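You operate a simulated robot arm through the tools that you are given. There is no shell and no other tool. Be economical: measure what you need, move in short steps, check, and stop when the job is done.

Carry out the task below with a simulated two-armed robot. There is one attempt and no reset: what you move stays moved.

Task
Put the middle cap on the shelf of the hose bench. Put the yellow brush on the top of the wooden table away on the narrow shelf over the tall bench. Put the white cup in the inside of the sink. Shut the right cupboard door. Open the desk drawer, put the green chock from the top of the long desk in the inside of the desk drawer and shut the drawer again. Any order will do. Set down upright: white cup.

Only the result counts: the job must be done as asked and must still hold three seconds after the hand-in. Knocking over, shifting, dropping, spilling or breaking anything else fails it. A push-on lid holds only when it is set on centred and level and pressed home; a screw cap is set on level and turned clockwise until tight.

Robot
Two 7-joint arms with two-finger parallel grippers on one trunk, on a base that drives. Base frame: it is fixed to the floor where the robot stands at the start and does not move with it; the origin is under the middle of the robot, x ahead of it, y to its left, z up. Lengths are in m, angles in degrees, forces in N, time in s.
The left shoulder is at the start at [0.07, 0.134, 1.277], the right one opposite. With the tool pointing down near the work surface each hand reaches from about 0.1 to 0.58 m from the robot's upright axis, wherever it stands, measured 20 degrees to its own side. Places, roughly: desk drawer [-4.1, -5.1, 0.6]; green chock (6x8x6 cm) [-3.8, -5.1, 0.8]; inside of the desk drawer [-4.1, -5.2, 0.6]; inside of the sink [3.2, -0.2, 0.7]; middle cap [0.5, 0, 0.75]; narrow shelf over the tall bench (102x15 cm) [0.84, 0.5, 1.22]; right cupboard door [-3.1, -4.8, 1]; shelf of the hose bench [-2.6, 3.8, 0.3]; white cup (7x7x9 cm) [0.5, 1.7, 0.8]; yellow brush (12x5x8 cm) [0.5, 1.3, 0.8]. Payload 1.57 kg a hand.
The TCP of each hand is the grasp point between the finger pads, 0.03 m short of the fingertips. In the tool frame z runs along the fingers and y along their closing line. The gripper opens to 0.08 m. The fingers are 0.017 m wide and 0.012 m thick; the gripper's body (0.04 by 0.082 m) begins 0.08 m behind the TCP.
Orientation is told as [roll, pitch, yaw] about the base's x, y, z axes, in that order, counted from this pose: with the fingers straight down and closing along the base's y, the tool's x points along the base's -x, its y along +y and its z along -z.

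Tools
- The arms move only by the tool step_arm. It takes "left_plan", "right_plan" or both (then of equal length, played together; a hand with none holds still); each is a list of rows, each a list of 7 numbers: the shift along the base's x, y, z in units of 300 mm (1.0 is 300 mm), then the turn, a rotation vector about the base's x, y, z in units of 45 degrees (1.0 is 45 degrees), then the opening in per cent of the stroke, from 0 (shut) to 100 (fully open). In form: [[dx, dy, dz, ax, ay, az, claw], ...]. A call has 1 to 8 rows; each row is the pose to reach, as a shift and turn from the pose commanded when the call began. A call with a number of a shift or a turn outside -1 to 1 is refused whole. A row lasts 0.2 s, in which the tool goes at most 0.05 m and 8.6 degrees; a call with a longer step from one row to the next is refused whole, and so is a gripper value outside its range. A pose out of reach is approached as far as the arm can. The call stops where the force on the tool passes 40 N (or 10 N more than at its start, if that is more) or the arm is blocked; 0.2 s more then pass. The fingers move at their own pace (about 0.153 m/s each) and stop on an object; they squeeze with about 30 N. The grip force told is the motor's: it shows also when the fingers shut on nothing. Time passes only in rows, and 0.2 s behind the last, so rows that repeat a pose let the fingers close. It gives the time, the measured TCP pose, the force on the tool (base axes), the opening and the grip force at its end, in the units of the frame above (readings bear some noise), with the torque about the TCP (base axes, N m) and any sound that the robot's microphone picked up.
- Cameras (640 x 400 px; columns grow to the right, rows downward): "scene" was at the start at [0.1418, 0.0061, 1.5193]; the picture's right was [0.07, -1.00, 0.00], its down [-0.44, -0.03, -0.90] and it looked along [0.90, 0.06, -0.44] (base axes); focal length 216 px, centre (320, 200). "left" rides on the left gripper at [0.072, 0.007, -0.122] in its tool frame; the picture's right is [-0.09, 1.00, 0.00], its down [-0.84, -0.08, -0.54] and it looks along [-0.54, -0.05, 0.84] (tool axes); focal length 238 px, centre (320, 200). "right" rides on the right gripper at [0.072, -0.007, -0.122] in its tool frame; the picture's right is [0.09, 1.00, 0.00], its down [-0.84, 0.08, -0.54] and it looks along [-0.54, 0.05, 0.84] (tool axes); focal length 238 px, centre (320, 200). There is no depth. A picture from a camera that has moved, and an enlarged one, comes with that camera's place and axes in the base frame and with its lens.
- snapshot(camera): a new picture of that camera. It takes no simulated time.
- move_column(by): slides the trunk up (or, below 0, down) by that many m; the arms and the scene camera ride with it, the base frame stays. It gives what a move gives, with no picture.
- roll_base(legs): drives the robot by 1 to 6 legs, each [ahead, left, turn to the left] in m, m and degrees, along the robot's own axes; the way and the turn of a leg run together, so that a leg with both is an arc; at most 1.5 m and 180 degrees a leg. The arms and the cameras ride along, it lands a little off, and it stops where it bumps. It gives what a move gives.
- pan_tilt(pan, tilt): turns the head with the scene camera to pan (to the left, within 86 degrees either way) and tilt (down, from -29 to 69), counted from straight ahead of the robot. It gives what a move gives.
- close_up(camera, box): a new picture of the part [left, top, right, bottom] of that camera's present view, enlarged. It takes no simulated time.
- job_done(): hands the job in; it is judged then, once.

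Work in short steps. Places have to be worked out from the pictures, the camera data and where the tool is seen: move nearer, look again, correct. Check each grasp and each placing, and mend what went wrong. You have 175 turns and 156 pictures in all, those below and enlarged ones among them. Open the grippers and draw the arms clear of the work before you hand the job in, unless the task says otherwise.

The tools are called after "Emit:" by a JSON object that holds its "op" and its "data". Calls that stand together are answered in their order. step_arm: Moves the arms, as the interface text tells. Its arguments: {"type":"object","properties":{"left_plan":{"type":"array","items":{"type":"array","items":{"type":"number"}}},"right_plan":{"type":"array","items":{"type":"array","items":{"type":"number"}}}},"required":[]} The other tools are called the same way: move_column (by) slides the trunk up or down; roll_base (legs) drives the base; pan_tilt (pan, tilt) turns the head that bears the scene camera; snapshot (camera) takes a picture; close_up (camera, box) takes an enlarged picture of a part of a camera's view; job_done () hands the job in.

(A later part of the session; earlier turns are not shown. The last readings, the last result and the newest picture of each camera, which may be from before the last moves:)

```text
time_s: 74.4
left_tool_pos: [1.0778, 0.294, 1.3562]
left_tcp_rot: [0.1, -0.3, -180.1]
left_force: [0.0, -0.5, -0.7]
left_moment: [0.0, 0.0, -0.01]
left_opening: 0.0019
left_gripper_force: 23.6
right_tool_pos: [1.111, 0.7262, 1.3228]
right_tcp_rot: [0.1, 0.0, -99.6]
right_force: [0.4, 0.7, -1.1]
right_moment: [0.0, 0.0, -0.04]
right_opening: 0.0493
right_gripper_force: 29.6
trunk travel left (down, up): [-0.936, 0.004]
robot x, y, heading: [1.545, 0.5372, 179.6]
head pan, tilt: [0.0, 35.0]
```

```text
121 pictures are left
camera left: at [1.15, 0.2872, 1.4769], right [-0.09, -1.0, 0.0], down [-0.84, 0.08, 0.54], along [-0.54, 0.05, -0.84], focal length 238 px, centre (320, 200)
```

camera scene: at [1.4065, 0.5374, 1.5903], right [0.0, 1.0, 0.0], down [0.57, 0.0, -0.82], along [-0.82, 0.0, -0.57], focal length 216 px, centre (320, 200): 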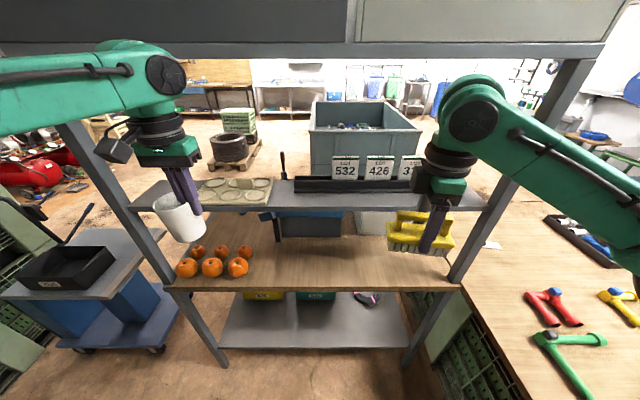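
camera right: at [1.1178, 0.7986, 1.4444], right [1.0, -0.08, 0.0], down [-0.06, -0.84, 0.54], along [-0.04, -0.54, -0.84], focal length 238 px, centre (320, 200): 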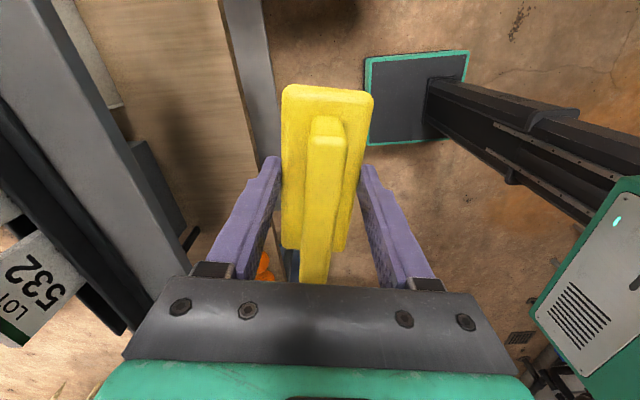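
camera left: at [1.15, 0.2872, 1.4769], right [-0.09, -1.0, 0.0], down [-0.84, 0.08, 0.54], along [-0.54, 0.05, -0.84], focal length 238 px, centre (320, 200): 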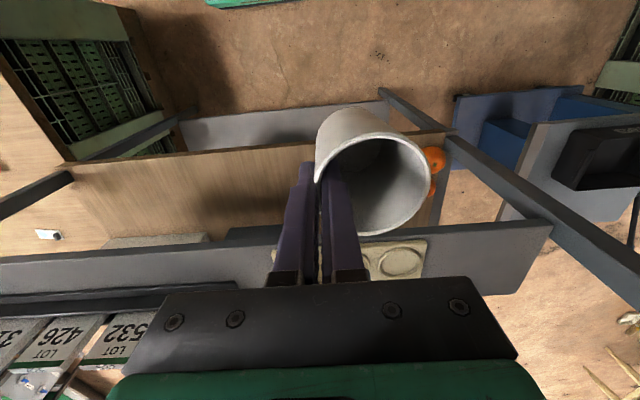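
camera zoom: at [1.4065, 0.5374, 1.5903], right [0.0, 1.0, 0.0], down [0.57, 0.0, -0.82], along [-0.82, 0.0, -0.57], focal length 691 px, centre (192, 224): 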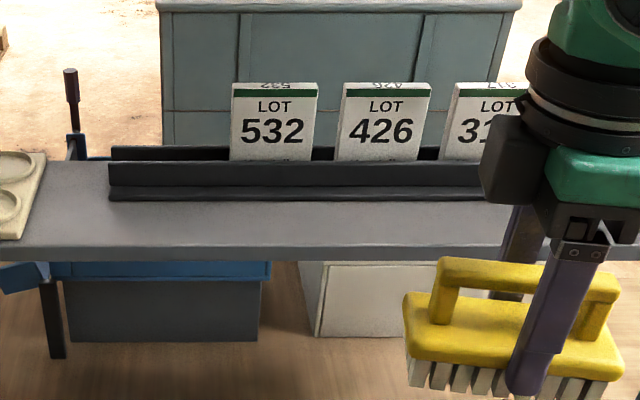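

The shelf's end at y≈0–0.18 is completely free (x 0.76–0.91). I'll drive left so the right hand faces it, then forward.

Emit:
{"op": "roll_base", "data": {"legs": [[0, 0.64, 0.4], [0.2, 0, 0]]}}

Emit:
{"op": "snapshot", "data": {"camera": "right"}}

Emit:
{"op": "snapshot", "data": {"camera": "scene"}}

```text
time_s: 79.2
left_tool_pos: [0.8831, -0.3457, 1.3576]
left_tcp_rot: [0.0, -0.4, -179.7]
left_force: [0.4, -0.7, -0.3]
left_moment: [0.0, 0.04, -0.02]
left_opening: 0.0019
left_gripper_force: 23.5
right_tool_pos: [0.9159, 0.0863, 1.324]
right_tcp_rot: [-0.2, -0.1, -99.4]
right_force: [0.2, 0.0, -0.7]
right_moment: [-0.02, -0.01, -0.03]
right_opening: 0.0493
right_gripper_force: 29.9
trunk travel left (down, up): [-0.936, 0.004]
robot x, y, heading: [1.3454, -0.0972, -179.7]
head pan, tilt: [0.0, 35.0]
```

```text
120 pictures are left
camera right: at [0.9223, 0.1582, 1.446], right [1.0, -0.07, 0.0], down [-0.06, -0.84, 0.54], along [-0.04, -0.54, -0.84], focal length 238 px, centre (320, 200)
```

right: 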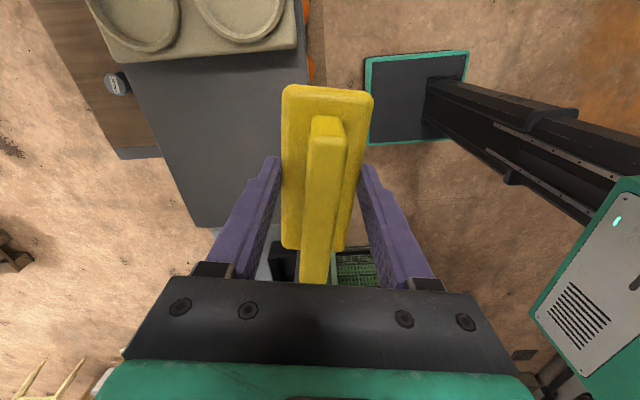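

```text
119 pictures are left
camera scene: at [1.2127, -0.1017, 1.5907], right [0.0, 1.0, 0.0], down [0.57, 0.0, -0.82], along [-0.82, 0.0, -0.57], focal length 216 px, centre (320, 200)
```

scene: 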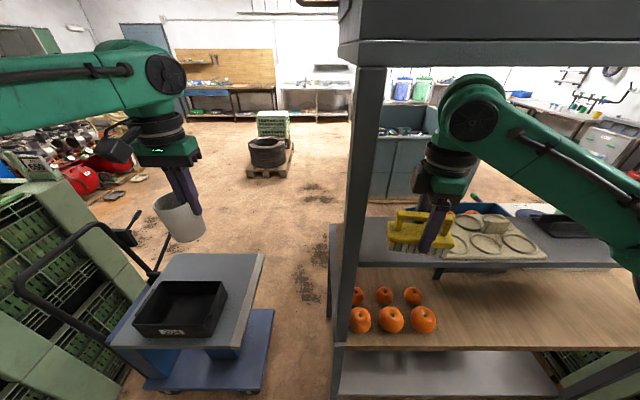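

The spot is clear. Move brush to [0.84,0.07], align yaw to −90°, and lower near the shelf.

Emit:
{"op": "step_arm", "data": {"right_plan": [[-0.12, -0.02, 0, 0, 0, 0.1, 0], [-0.253, -0.053, 0, 0, 0, 0.209, 0], [-0.253, -0.053, -0.1, 0, 0, 0.209, 0], [-0.253, -0.053, -0.18, 0, 0, 0.209, 0]]}}

Emit:
{"op": "snapshot", "data": {"camera": "right"}}

Emit:
{"op": "close_up", "data": {"camera": "scene", "box": [320, 150, 520, 275]}}

```text
time_s: 80.2
left_tool_pos: [0.8777, -0.3427, 1.3576]
left_tcp_rot: [0.1, -0.1, -179.8]
left_force: [0.6, -0.1, -0.7]
left_moment: [0.0, 0.01, 0.02]
left_opening: 0.0018
left_gripper_force: 23.6
right_tool_pos: [0.835, 0.0718, 1.268]
right_tcp_rot: [0.1, -0.2, -90.1]
right_force: [0.6, -0.5, -1.3]
right_moment: [-0.01, 0.0, 0.0]
right_opening: 0.0495
right_gripper_force: 29.7
trunk travel left (down, up): [-0.936, 0.004]
robot x, y, heading: [1.3467, -0.1035, -179.9]
head pan, tilt: [0.0, 35.0]
```

```text
118 pictures are left
camera right: at [0.8285, 0.1438, 1.3894], right [1.0, 0.09, 0.0], down [0.08, -0.84, 0.54], along [0.05, -0.54, -0.84], focal length 238 px, centre (320, 200)
```

right: 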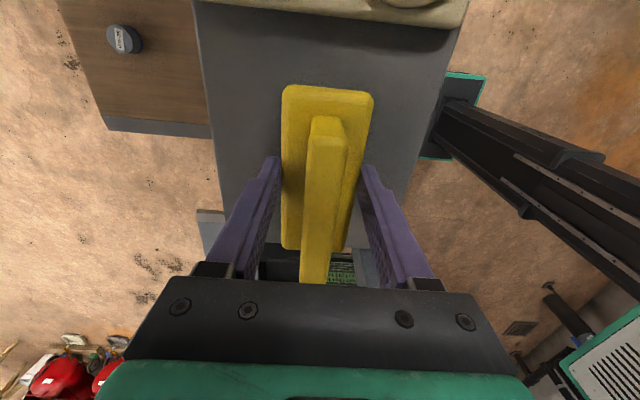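

```text
3.20 times, centred on (420, 212) of scene
camera zoom: at [1.2062, -0.0999, 1.5901], right [0.0, 1.0, 0.0], down [0.57, 0.0, -0.82], along [-0.82, 0.0, -0.57], focal length 691 px, centre (0, 160)
```

zoom: 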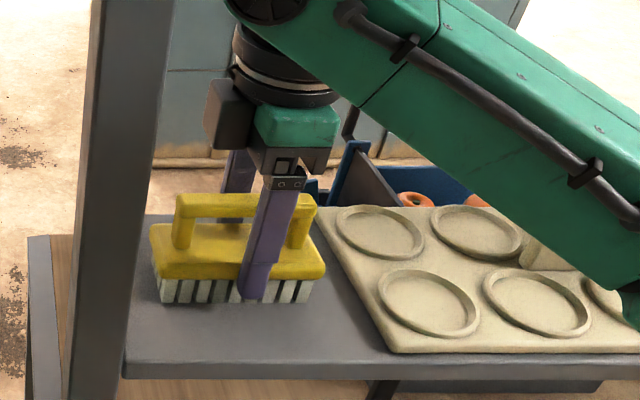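

Well placed. Lower gently till contact (still gripping).

Emit:
{"op": "step_arm", "data": {"right_plan": [[0, 0, -0.01, 0, 0, 0, 0], [0, 0, -0.02, 0, 0, 0, 0], [0, 0, -0.03, 0, 0, 0, 0], [0, 0, -0.037, 0, 0, 0, 0]]}}

```text
time_s: 81.2
left_tool_pos: [0.8813, -0.3464, 1.3568]
left_tcp_rot: [-0.1, -0.2, -179.8]
left_force: [-0.1, 1.3, -0.8]
left_moment: [-0.01, 0.01, 0.03]
left_opening: 0.002
left_gripper_force: 23.6
right_tool_pos: [0.8368, 0.0701, 1.2588]
right_tcp_rot: [-0.2, 0.0, -90.0]
right_force: [-6.0, 1.7, 28.1]
right_moment: [-0.05, 0.06, -0.01]
right_opening: 0.0497
right_gripper_force: 29.9
trunk travel left (down, up): [-0.936, 0.004]
robot x, y, heading: [1.3436, -0.1018, -179.6]
head pan, tilt: [0.0, 35.0]
```

Contact (28 N). Release and lift away.

Emit:
{"op": "step_arm", "data": {"right_plan": [[0, 0, 0.007, 0, 0, 0, 0], [0, 0, 0.007, 0, 0, 0, 80], [0, 0, 0.007, 0, 0, 0, 80], [0, 0, 0.1, 0, 0, 0, 80], [0, 0, 0.25, 0, 0, 0, 80], [0, 0, 0.38, 0, 0, 0, 80]]}}

Emit:
{"op": "close_up", "data": {"camera": "scene", "box": [320, 150, 520, 275]}}

```text
time_s: 82.8
left_tool_pos: [0.8829, -0.3374, 1.3605]
left_tcp_rot: [0.3, -0.3, -179.9]
left_force: [0.8, -0.8, 0.8]
left_moment: [0.03, -0.05, -0.02]
left_opening: 0.0017
left_gripper_force: 24.3
right_tool_pos: [0.8446, 0.0883, 1.3334]
right_tcp_rot: [4.7, 4.3, -90.7]
right_force: [0.3, -0.4, 3.9]
right_moment: [0.03, 0.06, -0.02]
right_opening: 0.064
right_gripper_force: 0.1
trunk travel left (down, up): [-0.936, 0.004]
robot x, y, heading: [1.3504, -0.1031, -180.0]
head pan, tilt: [0.0, 35.0]
stopped in row 6 (right hand): the arm was blocked; the commanded pose is now the measured one
```

```text
3.20 times, centred on (420, 212) of scene
camera zoom: at [1.2131, -0.0936, 1.5925], right [0.0, 1.0, -0.01], down [0.57, 0.0, -0.82], along [-0.82, 0.0, -0.57], focal length 691 px, centre (0, 160)
```

zoom: 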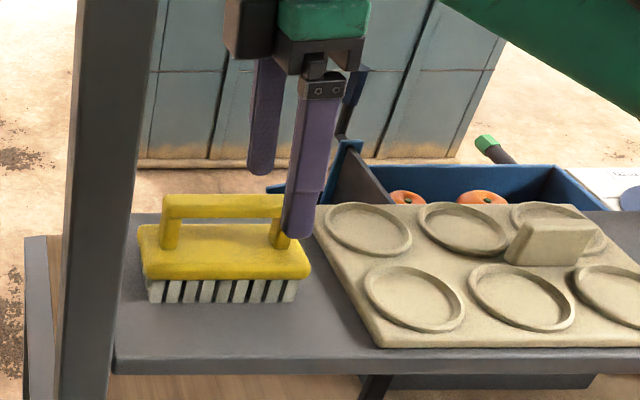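

The brush stands well; the wrist touched the upper cabinet's underside. Lower slightly, undo the tilt, and slide along the handle (+y) before retreating.

Emit:
{"op": "step_arm", "data": {"right_plan": [[0, 0, -0.03, 0, 0, 0, 80], [0, 0.02, -0.03, -0.05, 0.05, 0, 80], [0, 0.04, -0.03, -0.096, 0.104, 0, 80]]}}

Emit:
{"op": "close_up", "data": {"camera": "scene", "box": [320, 150, 520, 275]}}

```text
time_s: 83.6
left_tool_pos: [0.8806, -0.3423, 1.357]
left_tcp_rot: [0.2, -0.2, -179.8]
left_force: [-0.3, 0.5, -0.7]
left_moment: [0.01, -0.02, -0.01]
left_opening: 0.0022
left_gripper_force: 23.9
right_tool_pos: [0.84, 0.0967, 1.3246]
right_tcp_rot: [-0.2, 0.0, -91.0]
right_force: [0.1, 0.4, -0.4]
right_moment: [0.0, -0.03, 0.01]
right_opening: 0.0638
right_gripper_force: 0.0
trunk travel left (down, up): [-0.936, 0.004]
robot x, y, heading: [1.3474, -0.1023, -180.1]
head pan, tilt: [0.0, 35.0]
```

```text
3.20 times, centred on (420, 212) of scene
camera zoom: at [1.2093, -0.0977, 1.5904], right [0.0, 1.0, 0.0], down [0.57, 0.0, -0.82], along [-0.82, 0.0, -0.57], focal length 691 px, centre (0, 160)
```

zoom: 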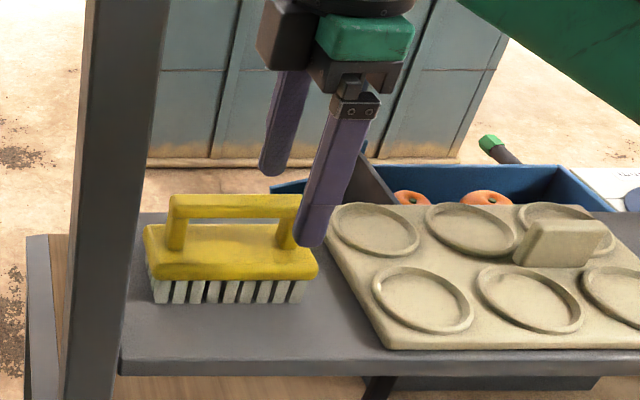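

Slide +y past the brush, then draw back toward the robot.

Emit:
{"op": "step_arm", "data": {"right_plan": [[0, 0.12, 0, 0, 0, 0, 80], [0, 0.22, 0, 0, 0, 0, 80], [0.15, 0.22, 0, 0, 0, 0, 80], [0.3, 0.22, 0, 0, 0, 0, 80], [0.45, 0.22, 0, 0, 0, 0, 80]]}}

Emit:
{"op": "roll_base", "data": {"legs": [[-0.45, 0, 0]]}}

Emit:
{"op": "snapshot", "data": {"camera": "scene"}}

```text
time_s: 84.8
left_tool_pos: [0.8828, -0.3437, 1.3571]
left_tcp_rot: [-0.1, -0.3, -179.9]
left_force: [0.5, 0.5, -0.3]
left_moment: [0.02, 0.01, 0.0]
left_opening: 0.0021
left_gripper_force: 23.9
right_tool_pos: [0.978, 0.1597, 1.3247]
right_tcp_rot: [-0.2, 0.1, -91.0]
right_force: [-0.3, -0.1, 0.4]
right_moment: [0.0, 0.0, -0.01]
right_opening: 0.0638
right_gripper_force: 0.0
trunk travel left (down, up): [-0.936, 0.004]
robot x, y, heading: [1.3495, -0.0988, -180.1]
head pan, tilt: [0.0, 35.0]
```

```text
time_s: 87.5
left_tool_pos: [1.3263, -0.3432, 1.3555]
left_tcp_rot: [0.1, 0.0, -179.8]
left_force: [0.4, 0.3, 0.2]
left_moment: [0.03, -0.04, 0.01]
left_opening: 0.0018
left_gripper_force: 23.9
right_tool_pos: [1.4204, 0.1601, 1.3236]
right_tcp_rot: [0.0, 0.0, -90.9]
right_force: [-1.0, 0.2, 0.8]
right_moment: [0.02, 0.0, -0.02]
right_opening: 0.0641
right_gripper_force: 0.1
trunk travel left (down, up): [-0.936, 0.004]
robot x, y, heading: [1.7915, -0.1004, -179.9]
head pan, tilt: [0.0, 35.0]
```

```text
114 pictures are left
camera scene: at [1.6547, -0.1007, 1.5899], right [0.0, 1.0, 0.0], down [0.58, 0.0, -0.82], along [-0.82, 0.0, -0.58], focal length 216 px, centre (320, 200)
```

scene: 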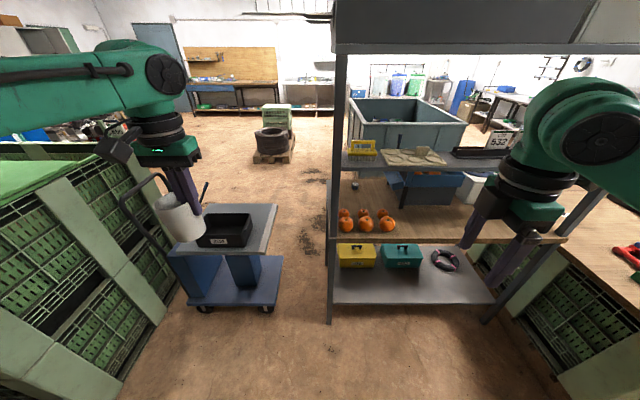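

Brush is on the shelf. Turn round towards the sink and look.

Emit:
{"op": "roll_base", "data": {"legs": [[0, 0, 180]]}}

Emit:
{"op": "snapshot", "data": {"camera": "scene"}}

```text
time_s: 95.2
left_tool_pos: [2.2608, 0.1482, 1.3562]
left_tcp_rot: [0.1, -0.1, 0.7]
left_force: [-0.3, 0.5, -0.1]
left_moment: [-0.04, -0.02, 0.0]
left_opening: 0.0019
left_gripper_force: 23.8
right_tool_pos: [2.1724, -0.3553, 1.3238]
right_tcp_rot: [-0.1, 0.2, 89.8]
right_force: [-0.4, 0.6, -0.3]
right_moment: [0.02, -0.01, 0.0]
right_opening: 0.0639
right_gripper_force: 0.0
trunk travel left (down, up): [-0.936, 0.004]
robot x, y, heading: [1.7963, -0.0975, 0.8]
head pan, tilt: [0.0, 35.0]
```

```text
113 pictures are left
camera scene: at [1.9344, -0.0988, 1.5902], right [0.01, -1.0, 0.0], down [-0.57, -0.01, -0.82], along [0.82, 0.01, -0.57], focal length 216 px, centre (320, 200)
```

scene: 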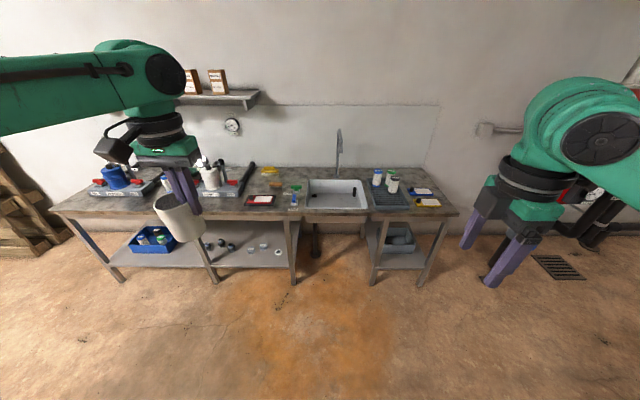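

Sink centre ≈[3.15,-0.21]. Draw the right hand back close to the body and drive so the left hand can reach the sink.

Emit:
{"op": "step_arm", "data": {"right_plan": [[-0.16, 0, 0, 0, 0, 0, 80], [-0.32, 0, 0, 0, 0, 0, 80], [-0.48, 0, 0, 0, 0, 0, 80], [-0.6, 0, 0, 0, 0, 0, 80]]}}

Emit:
{"op": "roll_base", "data": {"legs": [[0, -0.34, -0.8], [0.6, 0, 0]]}}

Emit:
{"op": "pan_tilt", "data": {"pan": 15, "tilt": 50}}

Emit:
{"op": "snapshot", "data": {"camera": "scene"}}

Emit:
{"op": "snapshot", "data": {"camera": "left"}}

```text
time_s: 96.2
left_tool_pos: [2.2576, 0.1514, 1.3564]
left_tcp_rot: [-0.2, -0.1, 0.7]
left_force: [-0.3, 0.7, 0.0]
left_moment: [0.01, -0.02, 0.04]
left_opening: 0.002
left_gripper_force: 23.3
right_tool_pos: [2.023, -0.3207, 1.3498]
right_tcp_rot: [0.0, 0.3, 89.7]
right_force: [-0.1, -0.1, 0.1]
right_moment: [-0.02, -0.03, 0.0]
right_opening: 0.0644
right_gripper_force: 0.1
right hand out of reach, approached as far as the arm can: row 3, 4
trunk travel left (down, up): [-0.936, 0.004]
robot x, y, heading: [1.792, -0.0998, 0.9]
head pan, tilt: [0.0, 35.0]
```

```text
time_s: 101.5
left_tool_pos: [2.8734, -0.2007, 1.357]
left_tcp_rot: [0.0, -0.2, -0.1]
left_force: [-1.5, 0.9, 0.0]
left_moment: [0.01, -0.05, 0.01]
left_opening: 0.0019
left_gripper_force: 23.5
right_tool_pos: [2.63, -0.6687, 1.3486]
right_tcp_rot: [-0.1, 0.1, 88.8]
right_force: [-0.5, -0.4, -0.4]
right_moment: [0.02, 0.0, 0.04]
right_opening: 0.0642
right_gripper_force: 0.0
trunk travel left (down, up): [-0.936, 0.004]
robot x, y, heading: [2.4052, -0.4455, -0.1]
head pan, tilt: [0.0, 35.0]
```

```text
time_s: 102.3
left_tool_pos: [2.8727, -0.2002, 1.3565]
left_tcp_rot: [0.0, -0.2, -0.1]
left_force: [0.4, -0.6, -0.4]
left_moment: [0.0, -0.01, 0.02]
left_opening: 0.002
left_gripper_force: 23.4
right_tool_pos: [2.6326, -0.6676, 1.3488]
right_tcp_rot: [0.0, 0.1, 88.9]
right_force: [0.6, -0.1, 0.1]
right_moment: [0.02, -0.01, -0.01]
right_opening: 0.064
right_gripper_force: 0.1
trunk travel left (down, up): [-0.936, 0.004]
robot x, y, heading: [2.4115, -0.4405, -0.1]
head pan, tilt: [15.0, 50.0]
```

```text
112 pictures are left
camera scene: at [2.5306, -0.4228, 1.5685], right [0.26, -0.97, 0.0], down [-0.74, -0.2, -0.64], along [0.62, 0.16, -0.77], focal length 216 px, centre (320, 200)
```

scene: 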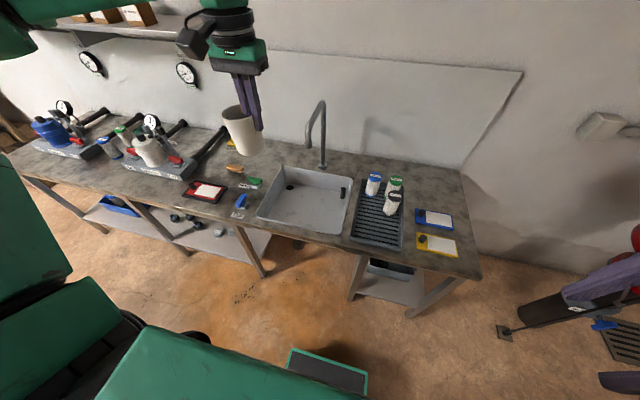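

```text
111 pictures are left
camera left: at [2.8021, -0.1942, 1.477], right [0.09, 1.0, 0.0], down [0.84, -0.08, 0.54], along [0.54, -0.05, -0.84], focal length 238 px, centre (320, 200)
```

left: 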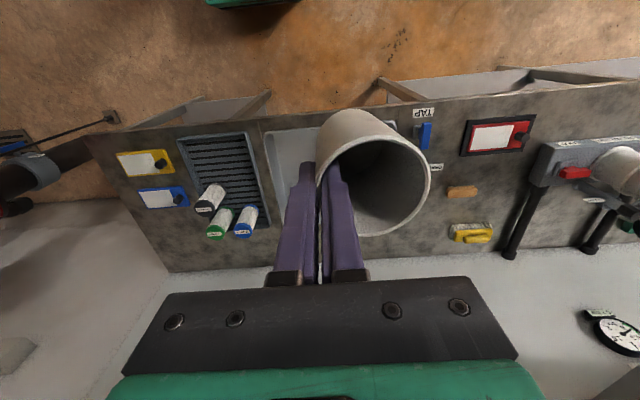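

The faucet spout overhangs the sink middle, so I'll set the cup right-front: cup centre ≈[3.06,-0.28]. Drive, then lower the trunk.

Emit:
{"op": "roll_base", "data": {"legs": [[0.13, -0.1, 0]]}}

Emit:
{"op": "move_column", "data": {"by": -0.36}}

Emit:
{"op": "snapshot", "data": {"camera": "scene"}}

Emit:
{"op": "snapshot", "data": {"camera": "left"}}

```text
time_s: 103.7
left_tool_pos: [3.0, -0.2985, 1.3577]
left_tcp_rot: [-0.1, -0.3, 0.1]
left_force: [-0.5, -0.2, 0.0]
left_moment: [-0.01, 0.03, 0.03]
left_opening: 0.0019
left_gripper_force: 23.3
right_tool_pos: [2.7593, -0.7668, 1.3503]
right_tcp_rot: [-0.1, 0.2, 88.9]
right_force: [0.6, 1.7, -0.3]
right_moment: [-0.02, -0.02, 0.01]
right_opening: 0.064
right_gripper_force: 0.1
trunk travel left (down, up): [-0.936, 0.004]
robot x, y, heading: [2.5363, -0.5443, 0.1]
head pan, tilt: [15.0, 50.0]
```

```text
time_s: 107.2
left_tool_pos: [3.0041, -0.3007, 0.9955]
left_tcp_rot: [-0.1, -0.2, 0.0]
left_force: [0.0, -0.2, -0.9]
left_moment: [0.02, 0.01, 0.01]
left_opening: 0.0022
left_gripper_force: 23.5
right_tool_pos: [2.7624, -0.768, 0.9897]
right_tcp_rot: [0.0, 0.0, 88.9]
right_force: [0.6, 0.9, 0.7]
right_moment: [0.0, -0.02, -0.03]
right_opening: 0.064
right_gripper_force: 0.0
trunk travel left (down, up): [-0.576, 0.364]
robot x, y, heading: [2.5358, -0.5392, -0.2]
head pan, tilt: [15.0, 50.0]
```

```text
110 pictures are left
camera scene: at [2.6603, -0.5231, 1.2085], right [0.26, -0.97, 0.0], down [-0.74, -0.2, -0.64], along [0.62, 0.17, -0.77], focal length 216 px, centre (320, 200)
```

scene: 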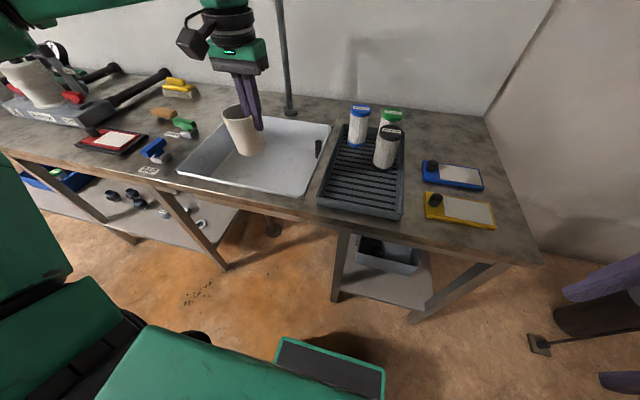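

```text
109 pictures are left
camera left: at [2.9317, -0.2942, 1.117], right [0.09, 1.0, 0.0], down [0.84, -0.08, 0.54], along [0.54, -0.05, -0.84], focal length 238 px, centre (320, 200)
```

left: 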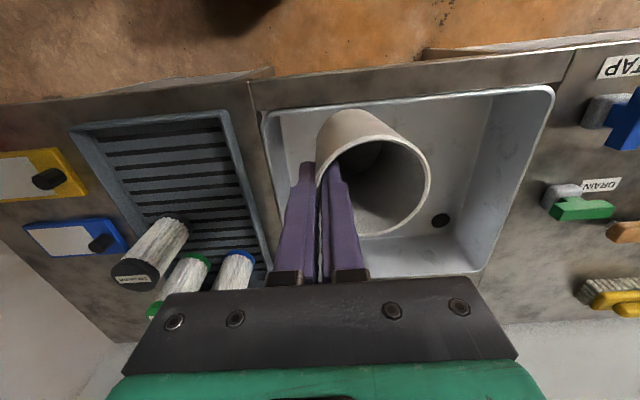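

Sink inside spans x≈2.99–3.28, y≈-0.36…-0.04. Lower a bit, then move forward 0.08 m.

Emit:
{"op": "step_arm", "data": {"left_plan": [[0, 0.0, -0.1, 0, 0, 0, 0], [0, 0.02, -0.2, 0, 0, 0, 0], [0.13, 0.03, -0.2, 0, 0, 0, 0], [0.25, 0.03, -0.2, 0, 0, 0, 0]]}}

Emit:
{"op": "snapshot", "data": {"camera": "scene"}}

Emit:
{"op": "snapshot", "data": {"camera": "left"}}

```text
time_s: 108.2
left_tool_pos: [3.0806, -0.2906, 0.9358]
left_tcp_rot: [-0.1, 0.0, 0.0]
left_force: [0.4, 0.0, 0.2]
left_moment: [-0.02, 0.02, -0.01]
left_opening: 0.0019
left_gripper_force: 23.6
right_tool_pos: [2.7641, -0.7687, 0.9882]
right_tcp_rot: [0.0, 0.2, 88.9]
right_force: [-0.7, -0.3, 0.4]
right_moment: [-0.02, 0.01, -0.01]
right_opening: 0.0639
right_gripper_force: 0.1
trunk travel left (down, up): [-0.576, 0.364]
robot x, y, heading: [2.536, -0.5418, -0.1]
head pan, tilt: [15.0, 50.0]
```

```text
108 pictures are left
camera scene: at [2.6621, -0.5228, 1.2082], right [0.26, -0.97, 0.0], down [-0.74, -0.2, -0.64], along [0.62, 0.17, -0.77], focal length 216 px, centre (320, 200)
```

scene: 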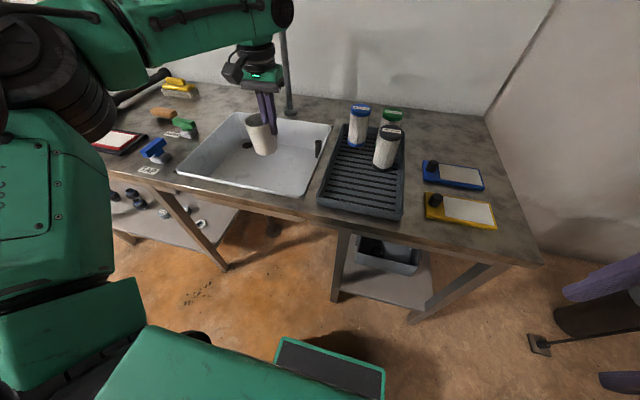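

```text
107 pictures are left
camera left: at [3.0086, -0.2844, 1.0568], right [0.09, 1.0, 0.0], down [0.84, -0.08, 0.54], along [0.54, -0.05, -0.84], focal length 238 px, centre (320, 200)
```

left: 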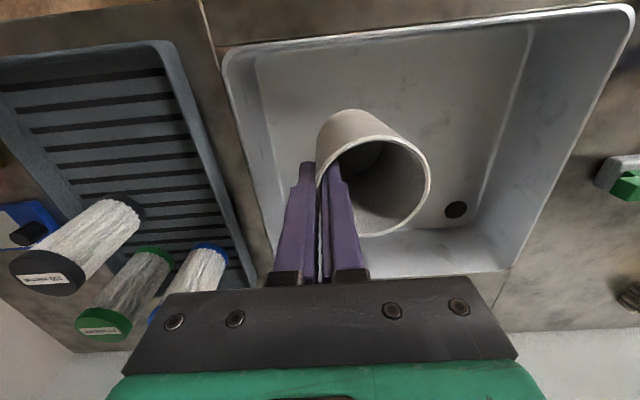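

Over the flat floor of the sink. Lower in steps, slowing near the bottom.

Emit:
{"op": "step_arm", "data": {"left_plan": [[0, 0, -0.13, 0, 0, 0, 0], [0, 0, -0.26, 0, 0, 0, 0], [0, 0, -0.36, 0, 0, 0, 0], [0, 0, -0.42, 0, 0, 0, 0], [0, 0, -0.45, 0, 0, 0, 0]]}}

Emit:
{"op": "snapshot", "data": {"camera": "scene"}}

```text
time_s: 109.4
left_tool_pos: [3.0778, -0.2907, 0.801]
left_tcp_rot: [0.0, -0.2, 0.0]
left_force: [0.0, -0.2, 0.1]
left_moment: [0.0, -0.01, 0.05]
left_opening: 0.0019
left_gripper_force: 23.8
right_tool_pos: [2.7624, -0.7688, 0.9888]
right_tcp_rot: [0.0, 0.1, 88.9]
right_force: [0.5, -0.1, -0.1]
right_moment: [0.03, 0.0, 0.01]
right_opening: 0.0639
right_gripper_force: 0.0
trunk travel left (down, up): [-0.576, 0.364]
robot x, y, heading: [2.533, -0.5412, -0.2]
head pan, tilt: [15.0, 50.0]
```

```text
106 pictures are left
camera scene: at [2.6603, -0.5231, 1.2085], right [0.26, -0.97, 0.0], down [-0.74, -0.2, -0.64], along [0.62, 0.17, -0.77], focal length 216 px, centre (320, 200)
```

scene: 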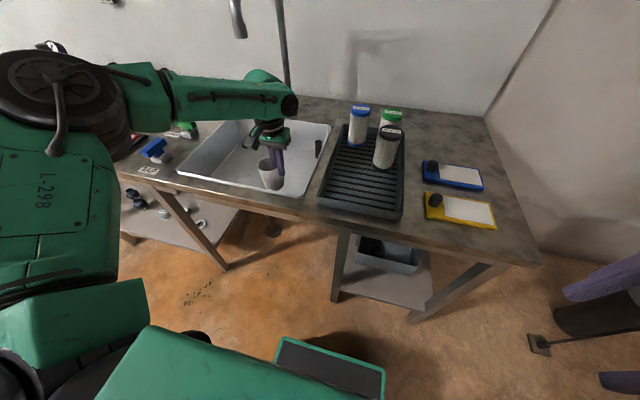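

Keep lowering slowly until contact.

Emit:
{"op": "step_arm", "data": {"left_plan": [[0, 0, -0.02, 0, 0, 0, 0], [0, 0, -0.04, 0, 0, 0, 0], [0, 0, -0.06, 0, 0, 0, 0], [0, 0, -0.08, 0, 0, 0, 0], [0, 0, -0.1, 0, 0, 0, 0], [0, 0, -0.115, 0, 0, 0, 0]]}}

```text
time_s: 110.8
left_tool_pos: [3.0786, -0.2903, 0.768]
left_tcp_rot: [0.0, -0.2, 0.0]
left_force: [0.0, 0.5, -0.1]
left_moment: [-0.01, 0.01, 0.02]
left_opening: 0.002
left_gripper_force: 23.6
right_tool_pos: [2.7624, -0.7681, 0.9889]
right_tcp_rot: [0.0, 0.1, 88.9]
right_force: [0.1, 0.3, -0.6]
right_moment: [0.01, 0.0, 0.01]
right_opening: 0.0638
right_gripper_force: 0.1
trunk travel left (down, up): [-0.576, 0.364]
robot x, y, heading: [2.5375, -0.544, -0.1]
head pan, tilt: [15.0, 50.0]
```

Emit:
{"op": "step_arm", "data": {"left_plan": [[0, 0, -0.015, 0, 0, 0, 0], [0, 0, -0.03, 0, 0, 0, 0], [0, 0, -0.045, 0, 0, 0, 0], [0, 0, -0.06, 0, 0, 0, 0], [0, 0, -0.075, 0, 0, 0, 0], [0, 0, -0.09, 0, 0, 0, 0], [0, 0, -0.105, 0, 0, 0, 0], [0, 0, -0.12, 0, 0, 0, 0]]}}

Emit:
{"op": "close_up", "data": {"camera": "scene", "box": [180, 100, 340, 200]}}

```text
time_s: 112.6
left_tool_pos: [3.0749, -0.2922, 0.736]
left_tcp_rot: [0.0, -0.7, 0.0]
left_force: [6.9, -3.7, 24.5]
left_moment: [1.0, -0.38, -0.32]
left_opening: 0.0034
left_gripper_force: 24.4
left hand out of reach, approached as far as the arm can: row 8
right_tool_pos: [2.7601, -0.7705, 0.989]
right_tcp_rot: [-0.1, 0.0, 88.8]
right_force: [-0.2, 0.1, -0.5]
right_moment: [-0.03, 0.02, 0.02]
right_opening: 0.064
right_gripper_force: 0.0
trunk travel left (down, up): [-0.576, 0.364]
robot x, y, heading: [2.5335, -0.5425, -0.1]
head pan, tilt: [15.0, 50.0]
```

```text
4.00 times, centred on (260, 150) of scene
camera zoom: at [2.6575, -0.5262, 1.209], right [0.26, -0.97, 0.0], down [-0.74, -0.2, -0.65], along [0.62, 0.17, -0.76], focal length 863 px, centre (560, 400)
```

zoom: 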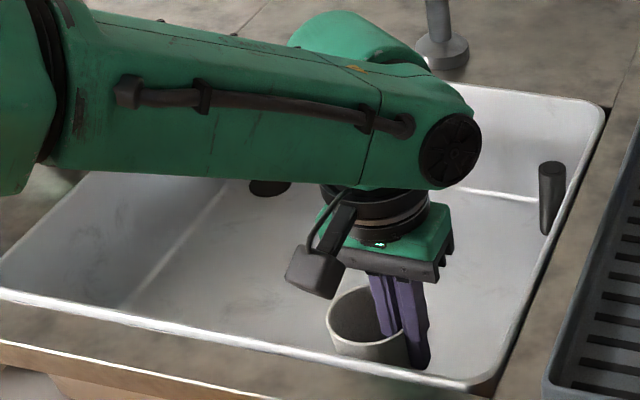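

Contact on the sink floor. Relax slightly, open, and raise.

Emit:
{"op": "step_arm", "data": {"left_plan": [[0, 0, 0.01, 0, 0, 0, 0], [0, 0, 0.01, 0, 0, 0, 40], [0, 0, 0.01, 0, 0, 0, 40], [0, 0, 0.08, 0, 0, 0, 40], [0, 0, 0.2, 0, 0, 0, 40], [0, 0, 0.35, 0, 0, 0, 40], [0, 0, 0.5, 0, 0, 0, 40]]}}

Emit:
{"op": "snapshot", "data": {"camera": "left"}}

Emit:
{"op": "close_up", "data": {"camera": "scene", "box": [180, 100, 340, 200]}}

```text
time_s: 114.2
left_tool_pos: [3.0752, -0.2901, 0.8836]
left_tcp_rot: [0.0, -0.2, 0.0]
left_force: [-0.1, -0.3, 0.4]
left_moment: [-0.03, 0.02, 0.0]
left_opening: 0.0321
left_gripper_force: 0.1
right_tool_pos: [2.7607, -0.7686, 0.9889]
right_tcp_rot: [0.0, 0.1, 88.9]
right_force: [-0.7, 0.0, -0.2]
right_moment: [0.0, 0.0, 0.0]
right_opening: 0.064
right_gripper_force: 0.0
trunk travel left (down, up): [-0.576, 0.364]
robot x, y, heading: [2.5382, -0.5436, -0.2]
head pan, tilt: [15.0, 50.0]
```

```text
104 pictures are left
camera left: at [3.004, -0.2849, 1.0035], right [0.09, 1.0, 0.0], down [0.84, -0.08, 0.54], along [0.54, -0.05, -0.84], focal length 238 px, centre (320, 200)
```

left: 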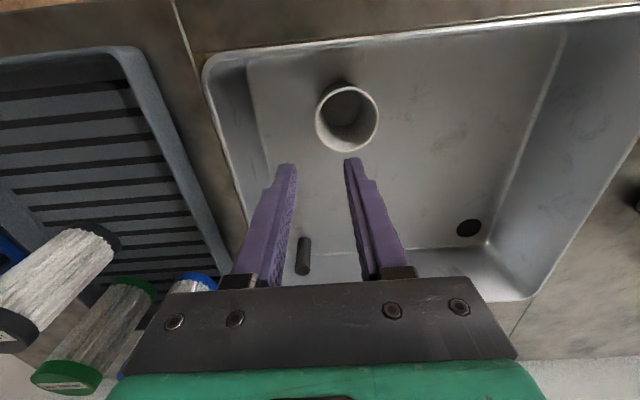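

```text
4.00 times, centred on (260, 150) of scene
camera zoom: at [2.6596, -0.5236, 1.2085], right [0.26, -0.97, 0.0], down [-0.74, -0.2, -0.64], along [0.62, 0.17, -0.77], focal length 863 px, centre (560, 400)
```

zoom: 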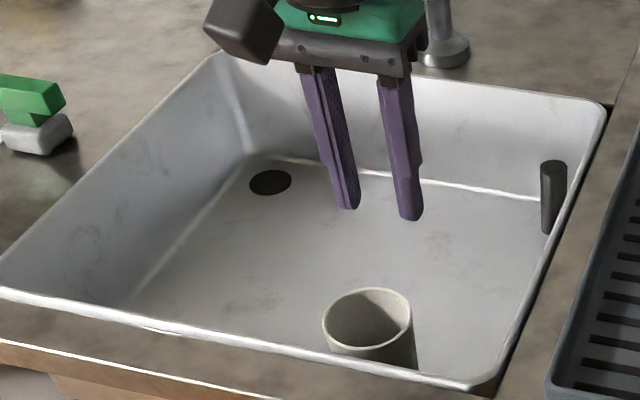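

Cup stands upright in the sink. Draw back, raise the trunk, and head back round to the cap.

Emit:
{"op": "step_arm", "data": {"left_plan": [[-0.05, 0, 0.12, 0, 0, 0, 80], [-0.2, 0, 0.18, 0, 0, 0, 80], [-0.35, 0, 0.2, 0, 0, 0, 80]]}}

Emit:
{"op": "roll_base", "data": {"legs": [[-0.5, 0, 0]]}}

Emit:
{"op": "move_column", "data": {"by": 0.27}}

Emit:
{"op": "snapshot", "data": {"camera": "scene"}}

```text
time_s: 115.0
left_tool_pos: [2.969, -0.2904, 0.9421]
left_tcp_rot: [0.0, -0.2, 0.0]
left_force: [-0.7, 0.3, -0.7]
left_moment: [-0.01, -0.03, 0.02]
left_opening: 0.0641
left_gripper_force: 0.1
right_tool_pos: [2.7608, -0.7667, 0.9902]
right_tcp_rot: [-0.1, 0.1, 88.8]
right_force: [0.1, 0.0, 0.7]
right_moment: [0.04, 0.02, -0.02]
right_opening: 0.064
right_gripper_force: 0.0
trunk travel left (down, up): [-0.576, 0.364]
robot x, y, heading: [2.5384, -0.5431, 0.1]
head pan, tilt: [15.0, 50.0]
```

```text
time_s: 118.0
left_tool_pos: [2.4675, -0.2895, 0.9414]
left_tcp_rot: [0.1, -0.2, 0.3]
left_force: [0.4, 0.4, 0.1]
left_moment: [-0.02, 0.03, 0.06]
left_opening: 0.0639
left_gripper_force: 0.1
right_tool_pos: [2.262, -0.7668, 0.9885]
right_tcp_rot: [0.0, 0.1, 89.2]
right_force: [-0.1, -0.3, 0.9]
right_moment: [0.03, -0.03, -0.01]
right_opening: 0.0637
right_gripper_force: 0.0
trunk travel left (down, up): [-0.576, 0.364]
robot x, y, heading: [2.0341, -0.5418, 0.4]
head pan, tilt: [15.0, 50.0]
```

```text
time_s: 120.7
left_tool_pos: [2.4673, -0.2897, 1.2124]
left_tcp_rot: [-0.1, -0.3, 0.3]
left_force: [0.1, -0.2, -0.1]
left_moment: [-0.03, 0.02, 0.02]
left_opening: 0.0641
left_gripper_force: 0.0
right_tool_pos: [2.2613, -0.7682, 1.2583]
right_tcp_rot: [0.0, 0.1, 89.1]
right_force: [-0.5, 0.1, -1.0]
right_moment: [0.02, -0.03, 0.0]
right_opening: 0.0641
right_gripper_force: 0.0
trunk travel left (down, up): [-0.846, 0.094]
robot x, y, heading: [2.0356, -0.5414, 0.3]
head pan, tilt: [15.0, 50.0]
```

```text
102 pictures are left
camera scene: at [2.158, -0.523, 1.4784], right [0.26, -0.96, 0.0], down [-0.74, -0.2, -0.64], along [0.62, 0.17, -0.77], focal length 216 px, centre (320, 200)
```

scene: 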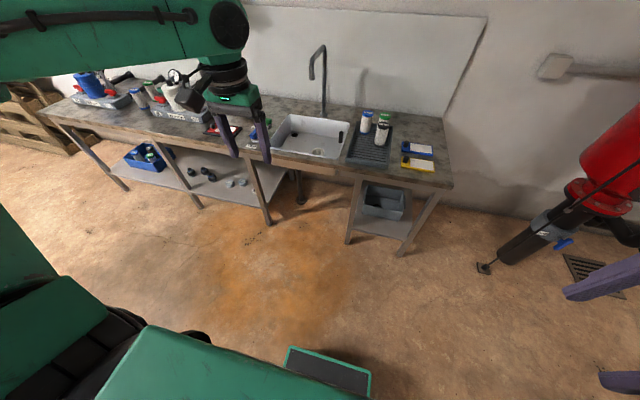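

Now drive back the same way: left to y≈2.95, back to x≈-0.2, then right to the cap.

Emit:
{"op": "roll_base", "data": {"legs": [[0, 1.2, -0.3], [0, 1.2, 0], [0, 1.08, 0], [-1.15, 0, 0], [-1.08, 0, 0]]}}

Emit:
{"op": "roll_base", "data": {"legs": [[0, -1.3, 0], [0, -1.3, 0]]}}

Emit:
{"op": "pan_tilt", "data": {"pan": 0, "tilt": 50}}

Emit:
{"op": "snapshot", "data": {"camera": "scene"}}

```text
time_s: 148.2
left_tool_pos: [0.2671, 3.1966, 1.2121]
left_tcp_rot: [0.0, -0.1, 0.3]
left_force: [0.8, 0.1, -0.3]
left_moment: [-0.02, -0.01, -0.03]
left_opening: 0.0639
left_gripper_force: 0.1
right_tool_pos: [0.0609, 2.7172, 1.2589]
right_tcp_rot: [0.1, 0.1, 89.2]
right_force: [0.0, -0.2, -0.6]
right_moment: [0.02, 0.06, -0.02]
right_opening: 0.0641
right_gripper_force: 0.1
trunk travel left (down, up): [-0.846, 0.094]
robot x, y, heading: [-0.1676, 2.9409, 0.5]
head pan, tilt: [15.0, 50.0]
```

```text
time_s: 160.9
left_tool_pos: [0.2917, 0.5967, 1.2125]
left_tcp_rot: [0.0, -0.3, 0.6]
left_force: [0.2, -0.3, -1.3]
left_moment: [-0.01, 0.0, 0.0]
left_opening: 0.064
left_gripper_force: 0.0
right_tool_pos: [0.0881, 0.1164, 1.2584]
right_tcp_rot: [0.0, 0.2, 89.5]
right_force: [0.6, 0.1, 0.2]
right_moment: [0.0, -0.04, -0.01]
right_opening: 0.064
right_gripper_force: 0.1
trunk travel left (down, up): [-0.846, 0.094]
robot x, y, heading: [-0.1423, 0.3409, 0.8]
head pan, tilt: [15.0, 50.0]
```

```text
time_s: 161.7
left_tool_pos: [0.2914, 0.5961, 1.2125]
left_tcp_rot: [0.0, -0.3, 0.6]
left_force: [-0.4, -0.3, 0.7]
left_moment: [0.01, 0.0, -0.02]
left_opening: 0.0641
left_gripper_force: 0.0
right_tool_pos: [0.0882, 0.1147, 1.2583]
right_tcp_rot: [-0.2, 0.1, 89.6]
right_force: [0.7, 0.0, -1.3]
right_moment: [0.0, -0.02, 0.02]
right_opening: 0.064
right_gripper_force: 0.1
trunk travel left (down, up): [-0.846, 0.094]
robot x, y, heading: [-0.1458, 0.3412, 0.2]
head pan, tilt: [0.0, 50.0]
```

```text
101 pictures are left
camera scene: at [-0.0146, 0.3398, 1.4785], right [0.01, -1.0, 0.0], down [-0.77, -0.01, -0.64], along [0.64, 0.01, -0.77], focal length 216 px, centre (320, 200)
```

scene: 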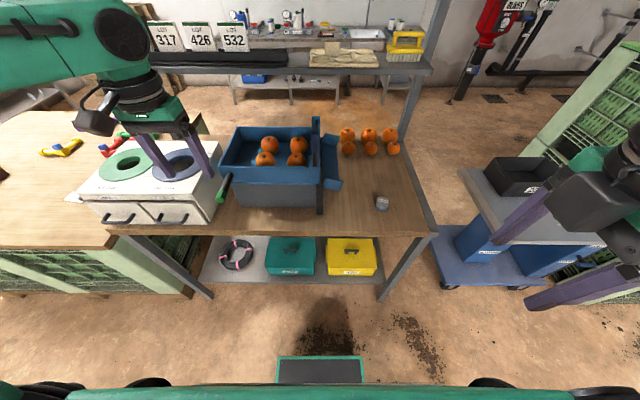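

Before choosing the grasp I need to see the hose bench's shelf (behind-left). I'll rotate left and zoom there.

Emit:
{"op": "roll_base", "data": {"legs": [[-0.15, 0, 0], [0, 0, 70]]}}

Emit:
{"op": "pan_tilt", "data": {"pan": 55, "tilt": 18}}

Emit:
{"op": "snapshot", "data": {"camera": "scene"}}

```text
time_s: 166.1
left_tool_pos: [-0.3809, 0.832, 1.2121]
left_tcp_rot: [-0.1, -0.2, 70.3]
left_force: [-0.5, -0.1, 0.4]
left_moment: [-0.03, 0.0, -0.02]
left_opening: 0.0639
left_gripper_force: 0.1
right_tool_pos: [-0.0017, 0.4747, 1.2574]
right_tcp_rot: [-0.1, 0.0, 159.1]
right_force: [-0.7, -0.1, 0.6]
right_moment: [-0.01, 0.03, -0.02]
right_opening: 0.0641
right_gripper_force: 0.1
trunk travel left (down, up): [-0.846, 0.094]
robot x, y, heading: [-0.293, 0.3379, 70.2]
head pan, tilt: [0.0, 50.0]
```

```text
time_s: 167.3
left_tool_pos: [-0.3813, 0.8318, 1.2131]
left_tcp_rot: [0.0, -0.2, 70.4]
left_force: [0.0, 0.2, 0.3]
left_moment: [0.0, 0.01, -0.01]
left_opening: 0.0641
left_gripper_force: 0.0
right_tool_pos: [-0.0011, 0.4764, 1.2572]
right_tcp_rot: [-0.1, 0.1, 159.2]
right_force: [0.1, -0.4, 0.6]
right_moment: [-0.01, -0.01, 0.02]
right_opening: 0.064
right_gripper_force: 0.0
trunk travel left (down, up): [-0.846, 0.094]
robot x, y, heading: [-0.2938, 0.338, 70.0]
head pan, tilt: [55.0, 18.0]
```

```text
100 pictures are left
camera scene: at [-0.3274, 0.4609, 1.5273], right [0.82, 0.58, 0.0], down [0.18, -0.25, -0.95], along [-0.55, 0.78, -0.31], focal length 216 px, centre (320, 200)
```

scene: 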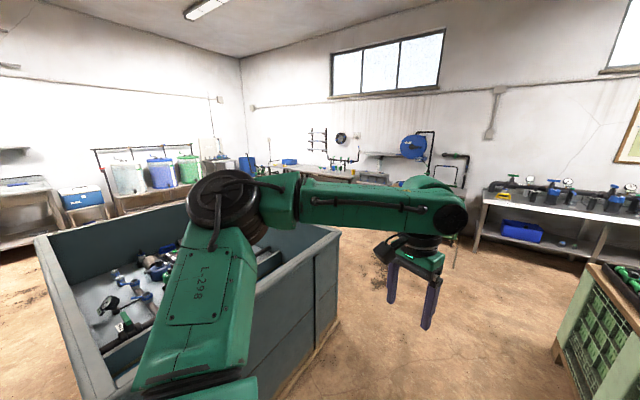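

Emit:
{"op": "close_up", "data": {"camera": "scene", "box": [260, 120, 420, 220]}}

Emit:
{"op": "roll_base", "data": {"legs": [[0, 0, 45]]}}

Emit:
{"op": "pan_tilt", "data": {"pan": 10, "tilt": 18}}

Emit:
{"op": "close_up", "data": {"camera": "scene", "box": [240, 120, 400, 220]}}

```text
4.00 times, centred on (340, 170) of scene
camera zoom: at [-0.3274, 0.4609, 1.5273], right [0.82, 0.58, 0.0], down [0.18, -0.25, -0.95], along [-0.55, 0.78, -0.31], focal length 863 px, centre (240, 320)
```

zoom: 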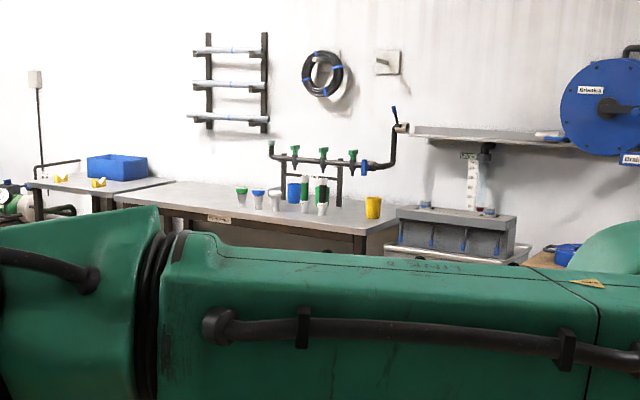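

```text
time_s: 169.8
left_tool_pos: [-0.7026, 0.6258, 1.2132]
left_tcp_rot: [-0.1, -0.2, 115.0]
left_force: [-0.2, -0.2, 0.6]
left_moment: [0.01, 0.01, -0.02]
left_opening: 0.0641
left_gripper_force: 0.1
right_tool_pos: [-0.1815, 0.6392, 1.2598]
right_tcp_rot: [0.0, 0.1, -156.0]
right_force: [0.0, 0.5, -0.1]
right_moment: [0.03, -0.04, 0.06]
right_opening: 0.0642
right_gripper_force: 0.0
trunk travel left (down, up): [-0.846, 0.094]
robot x, y, heading: [-0.291, 0.3416, 115.0]
head pan, tilt: [55.0, 18.0]
```

```text
time_s: 170.9
left_tool_pos: [-0.7022, 0.6253, 1.2123]
left_tcp_rot: [0.0, -0.3, 115.0]
left_force: [-0.9, 0.3, -0.2]
left_moment: [0.01, -0.02, 0.01]
left_opening: 0.064
left_gripper_force: 0.1
right_tool_pos: [-0.1829, 0.6388, 1.2586]
right_tcp_rot: [0.0, 0.1, -156.2]
right_force: [-0.1, 0.4, 0.9]
right_moment: [-0.01, -0.02, 0.02]
right_opening: 0.064
right_gripper_force: 0.1
trunk travel left (down, up): [-0.846, 0.094]
robot x, y, heading: [-0.2873, 0.3401, 115.0]
head pan, tilt: [10.0, 18.0]
```

```text
4.00 times, centred on (320, 170) of scene
camera zoom: at [-0.3654, 0.4593, 1.5273], right [0.82, 0.57, 0.0], down [0.18, -0.25, -0.95], along [-0.55, 0.78, -0.31], focal length 863 px, centre (320, 320)
```

zoom: 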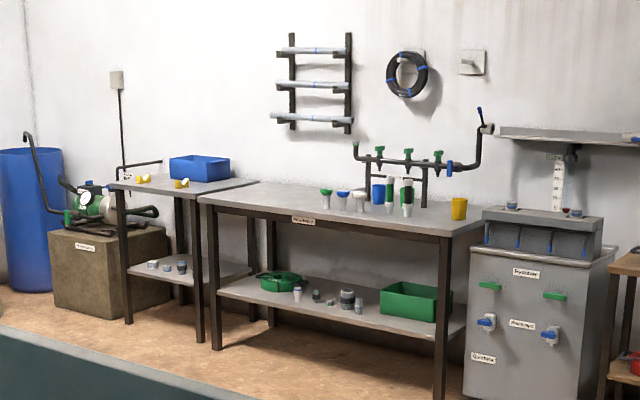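

The hose bench's lower shelf has open front access with ~0.4 m headroom, so I'll grasp the cap with the left hand tilted 45° forward and place it with the same tilt. Return to the cap.

Emit:
{"op": "roll_base", "data": {"legs": [[0, 0, -115], [0, -0.42, 0], [0.22, 0, 0]]}}

Emit:
{"op": "step_arm", "data": {"left_plan": [[0, 0, 0, 0, -0.17, 0, 80], [0, 0, 0, 0, -0.34, 0, 80], [0, 0, 0, 0, -0.51, 0, 80], [0, 0, 0, 0, -0.68, 0, 80], [0, 0, 0, 0, -0.85, 0, 80], [0, 0, 0, 0, -1.0, 0, 80]]}}

Emit:
{"op": "pan_tilt", "data": {"pan": 0, "tilt": 55}}

Emit:
{"op": "snapshot", "data": {"camera": "scene"}}

Emit:
{"op": "snapshot", "data": {"camera": "left"}}

```text
time_s: 179.6
left_tool_pos: [0.3621, 0.1689, 1.2124]
left_tcp_rot: [0.0, -0.2, 0.1]
left_force: [0.4, -0.3, -0.2]
left_moment: [0.0, -0.02, -0.02]
left_opening: 0.064
left_gripper_force: 0.1
right_tool_pos: [0.1549, -0.3108, 1.2597]
right_tcp_rot: [-0.2, 0.1, 88.9]
right_force: [0.3, -0.4, -0.1]
right_moment: [0.0, -0.04, -0.01]
right_opening: 0.064
right_gripper_force: 0.0
trunk travel left (down, up): [-0.846, 0.094]
robot x, y, heading: [-0.0679, -0.0834, -0.2]
head pan, tilt: [10.0, 18.0]
```

```text
time_s: 181.0
left_tool_pos: [0.3886, 0.1631, 1.2183]
left_tcp_rot: [-0.5, -41.8, -1.0]
left_force: [0.2, -0.4, -0.4]
left_moment: [-0.04, 0.01, -0.01]
left_opening: 0.0639
left_gripper_force: 0.0
left hand out of reach, approached as far as the arm can: row 5, 6
right_tool_pos: [0.1597, -0.3112, 1.258]
right_tcp_rot: [0.0, 0.1, 89.0]
right_force: [0.6, 0.4, -0.6]
right_moment: [-0.03, 0.01, -0.02]
right_opening: 0.0639
right_gripper_force: 0.0
trunk travel left (down, up): [-0.846, 0.094]
robot x, y, heading: [-0.0698, -0.0858, -0.1]
head pan, tilt: [10.0, 18.0]
```

```text
time_s: 182.0
left_tool_pos: [0.3877, 0.1626, 1.2179]
left_tcp_rot: [-0.5, -41.8, -1.1]
left_force: [0.4, 0.1, 0.2]
left_moment: [-0.01, 0.02, 0.04]
left_opening: 0.0639
left_gripper_force: 0.0
right_tool_pos: [0.1584, -0.3103, 1.259]
right_tcp_rot: [0.0, 0.2, 88.9]
right_force: [0.0, 0.0, 0.1]
right_moment: [-0.02, 0.0, -0.03]
right_opening: 0.0641
right_gripper_force: 0.0
trunk travel left (down, up): [-0.846, 0.094]
robot x, y, heading: [-0.0695, -0.0858, -0.2]
head pan, tilt: [0.0, 55.0]
```

```text
97 pictures are left
camera scene: at [0.0532, -0.0853, 1.472], right [0.0, -1.0, 0.0], down [-0.82, 0.0, -0.57], along [0.57, 0.0, -0.82], focal length 216 px, centre (320, 200)
```

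scene: 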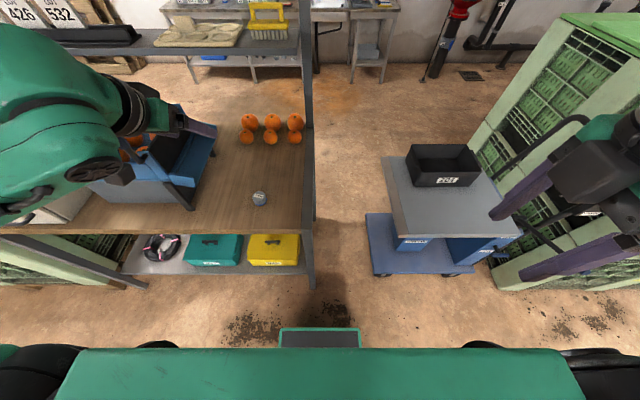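

```text
96 pictures are left
camera left: at [0.2531, 0.1719, 1.2603], right [0.09, 0.99, 0.06], down [0.26, -0.08, 0.96], along [0.96, -0.07, -0.27], focal length 238 px, centre (320, 200)
```

left: 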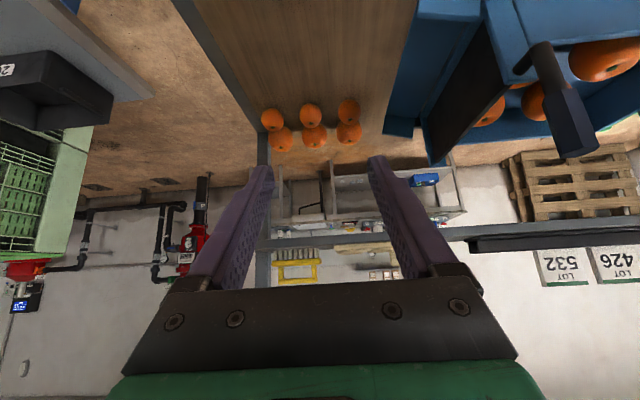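

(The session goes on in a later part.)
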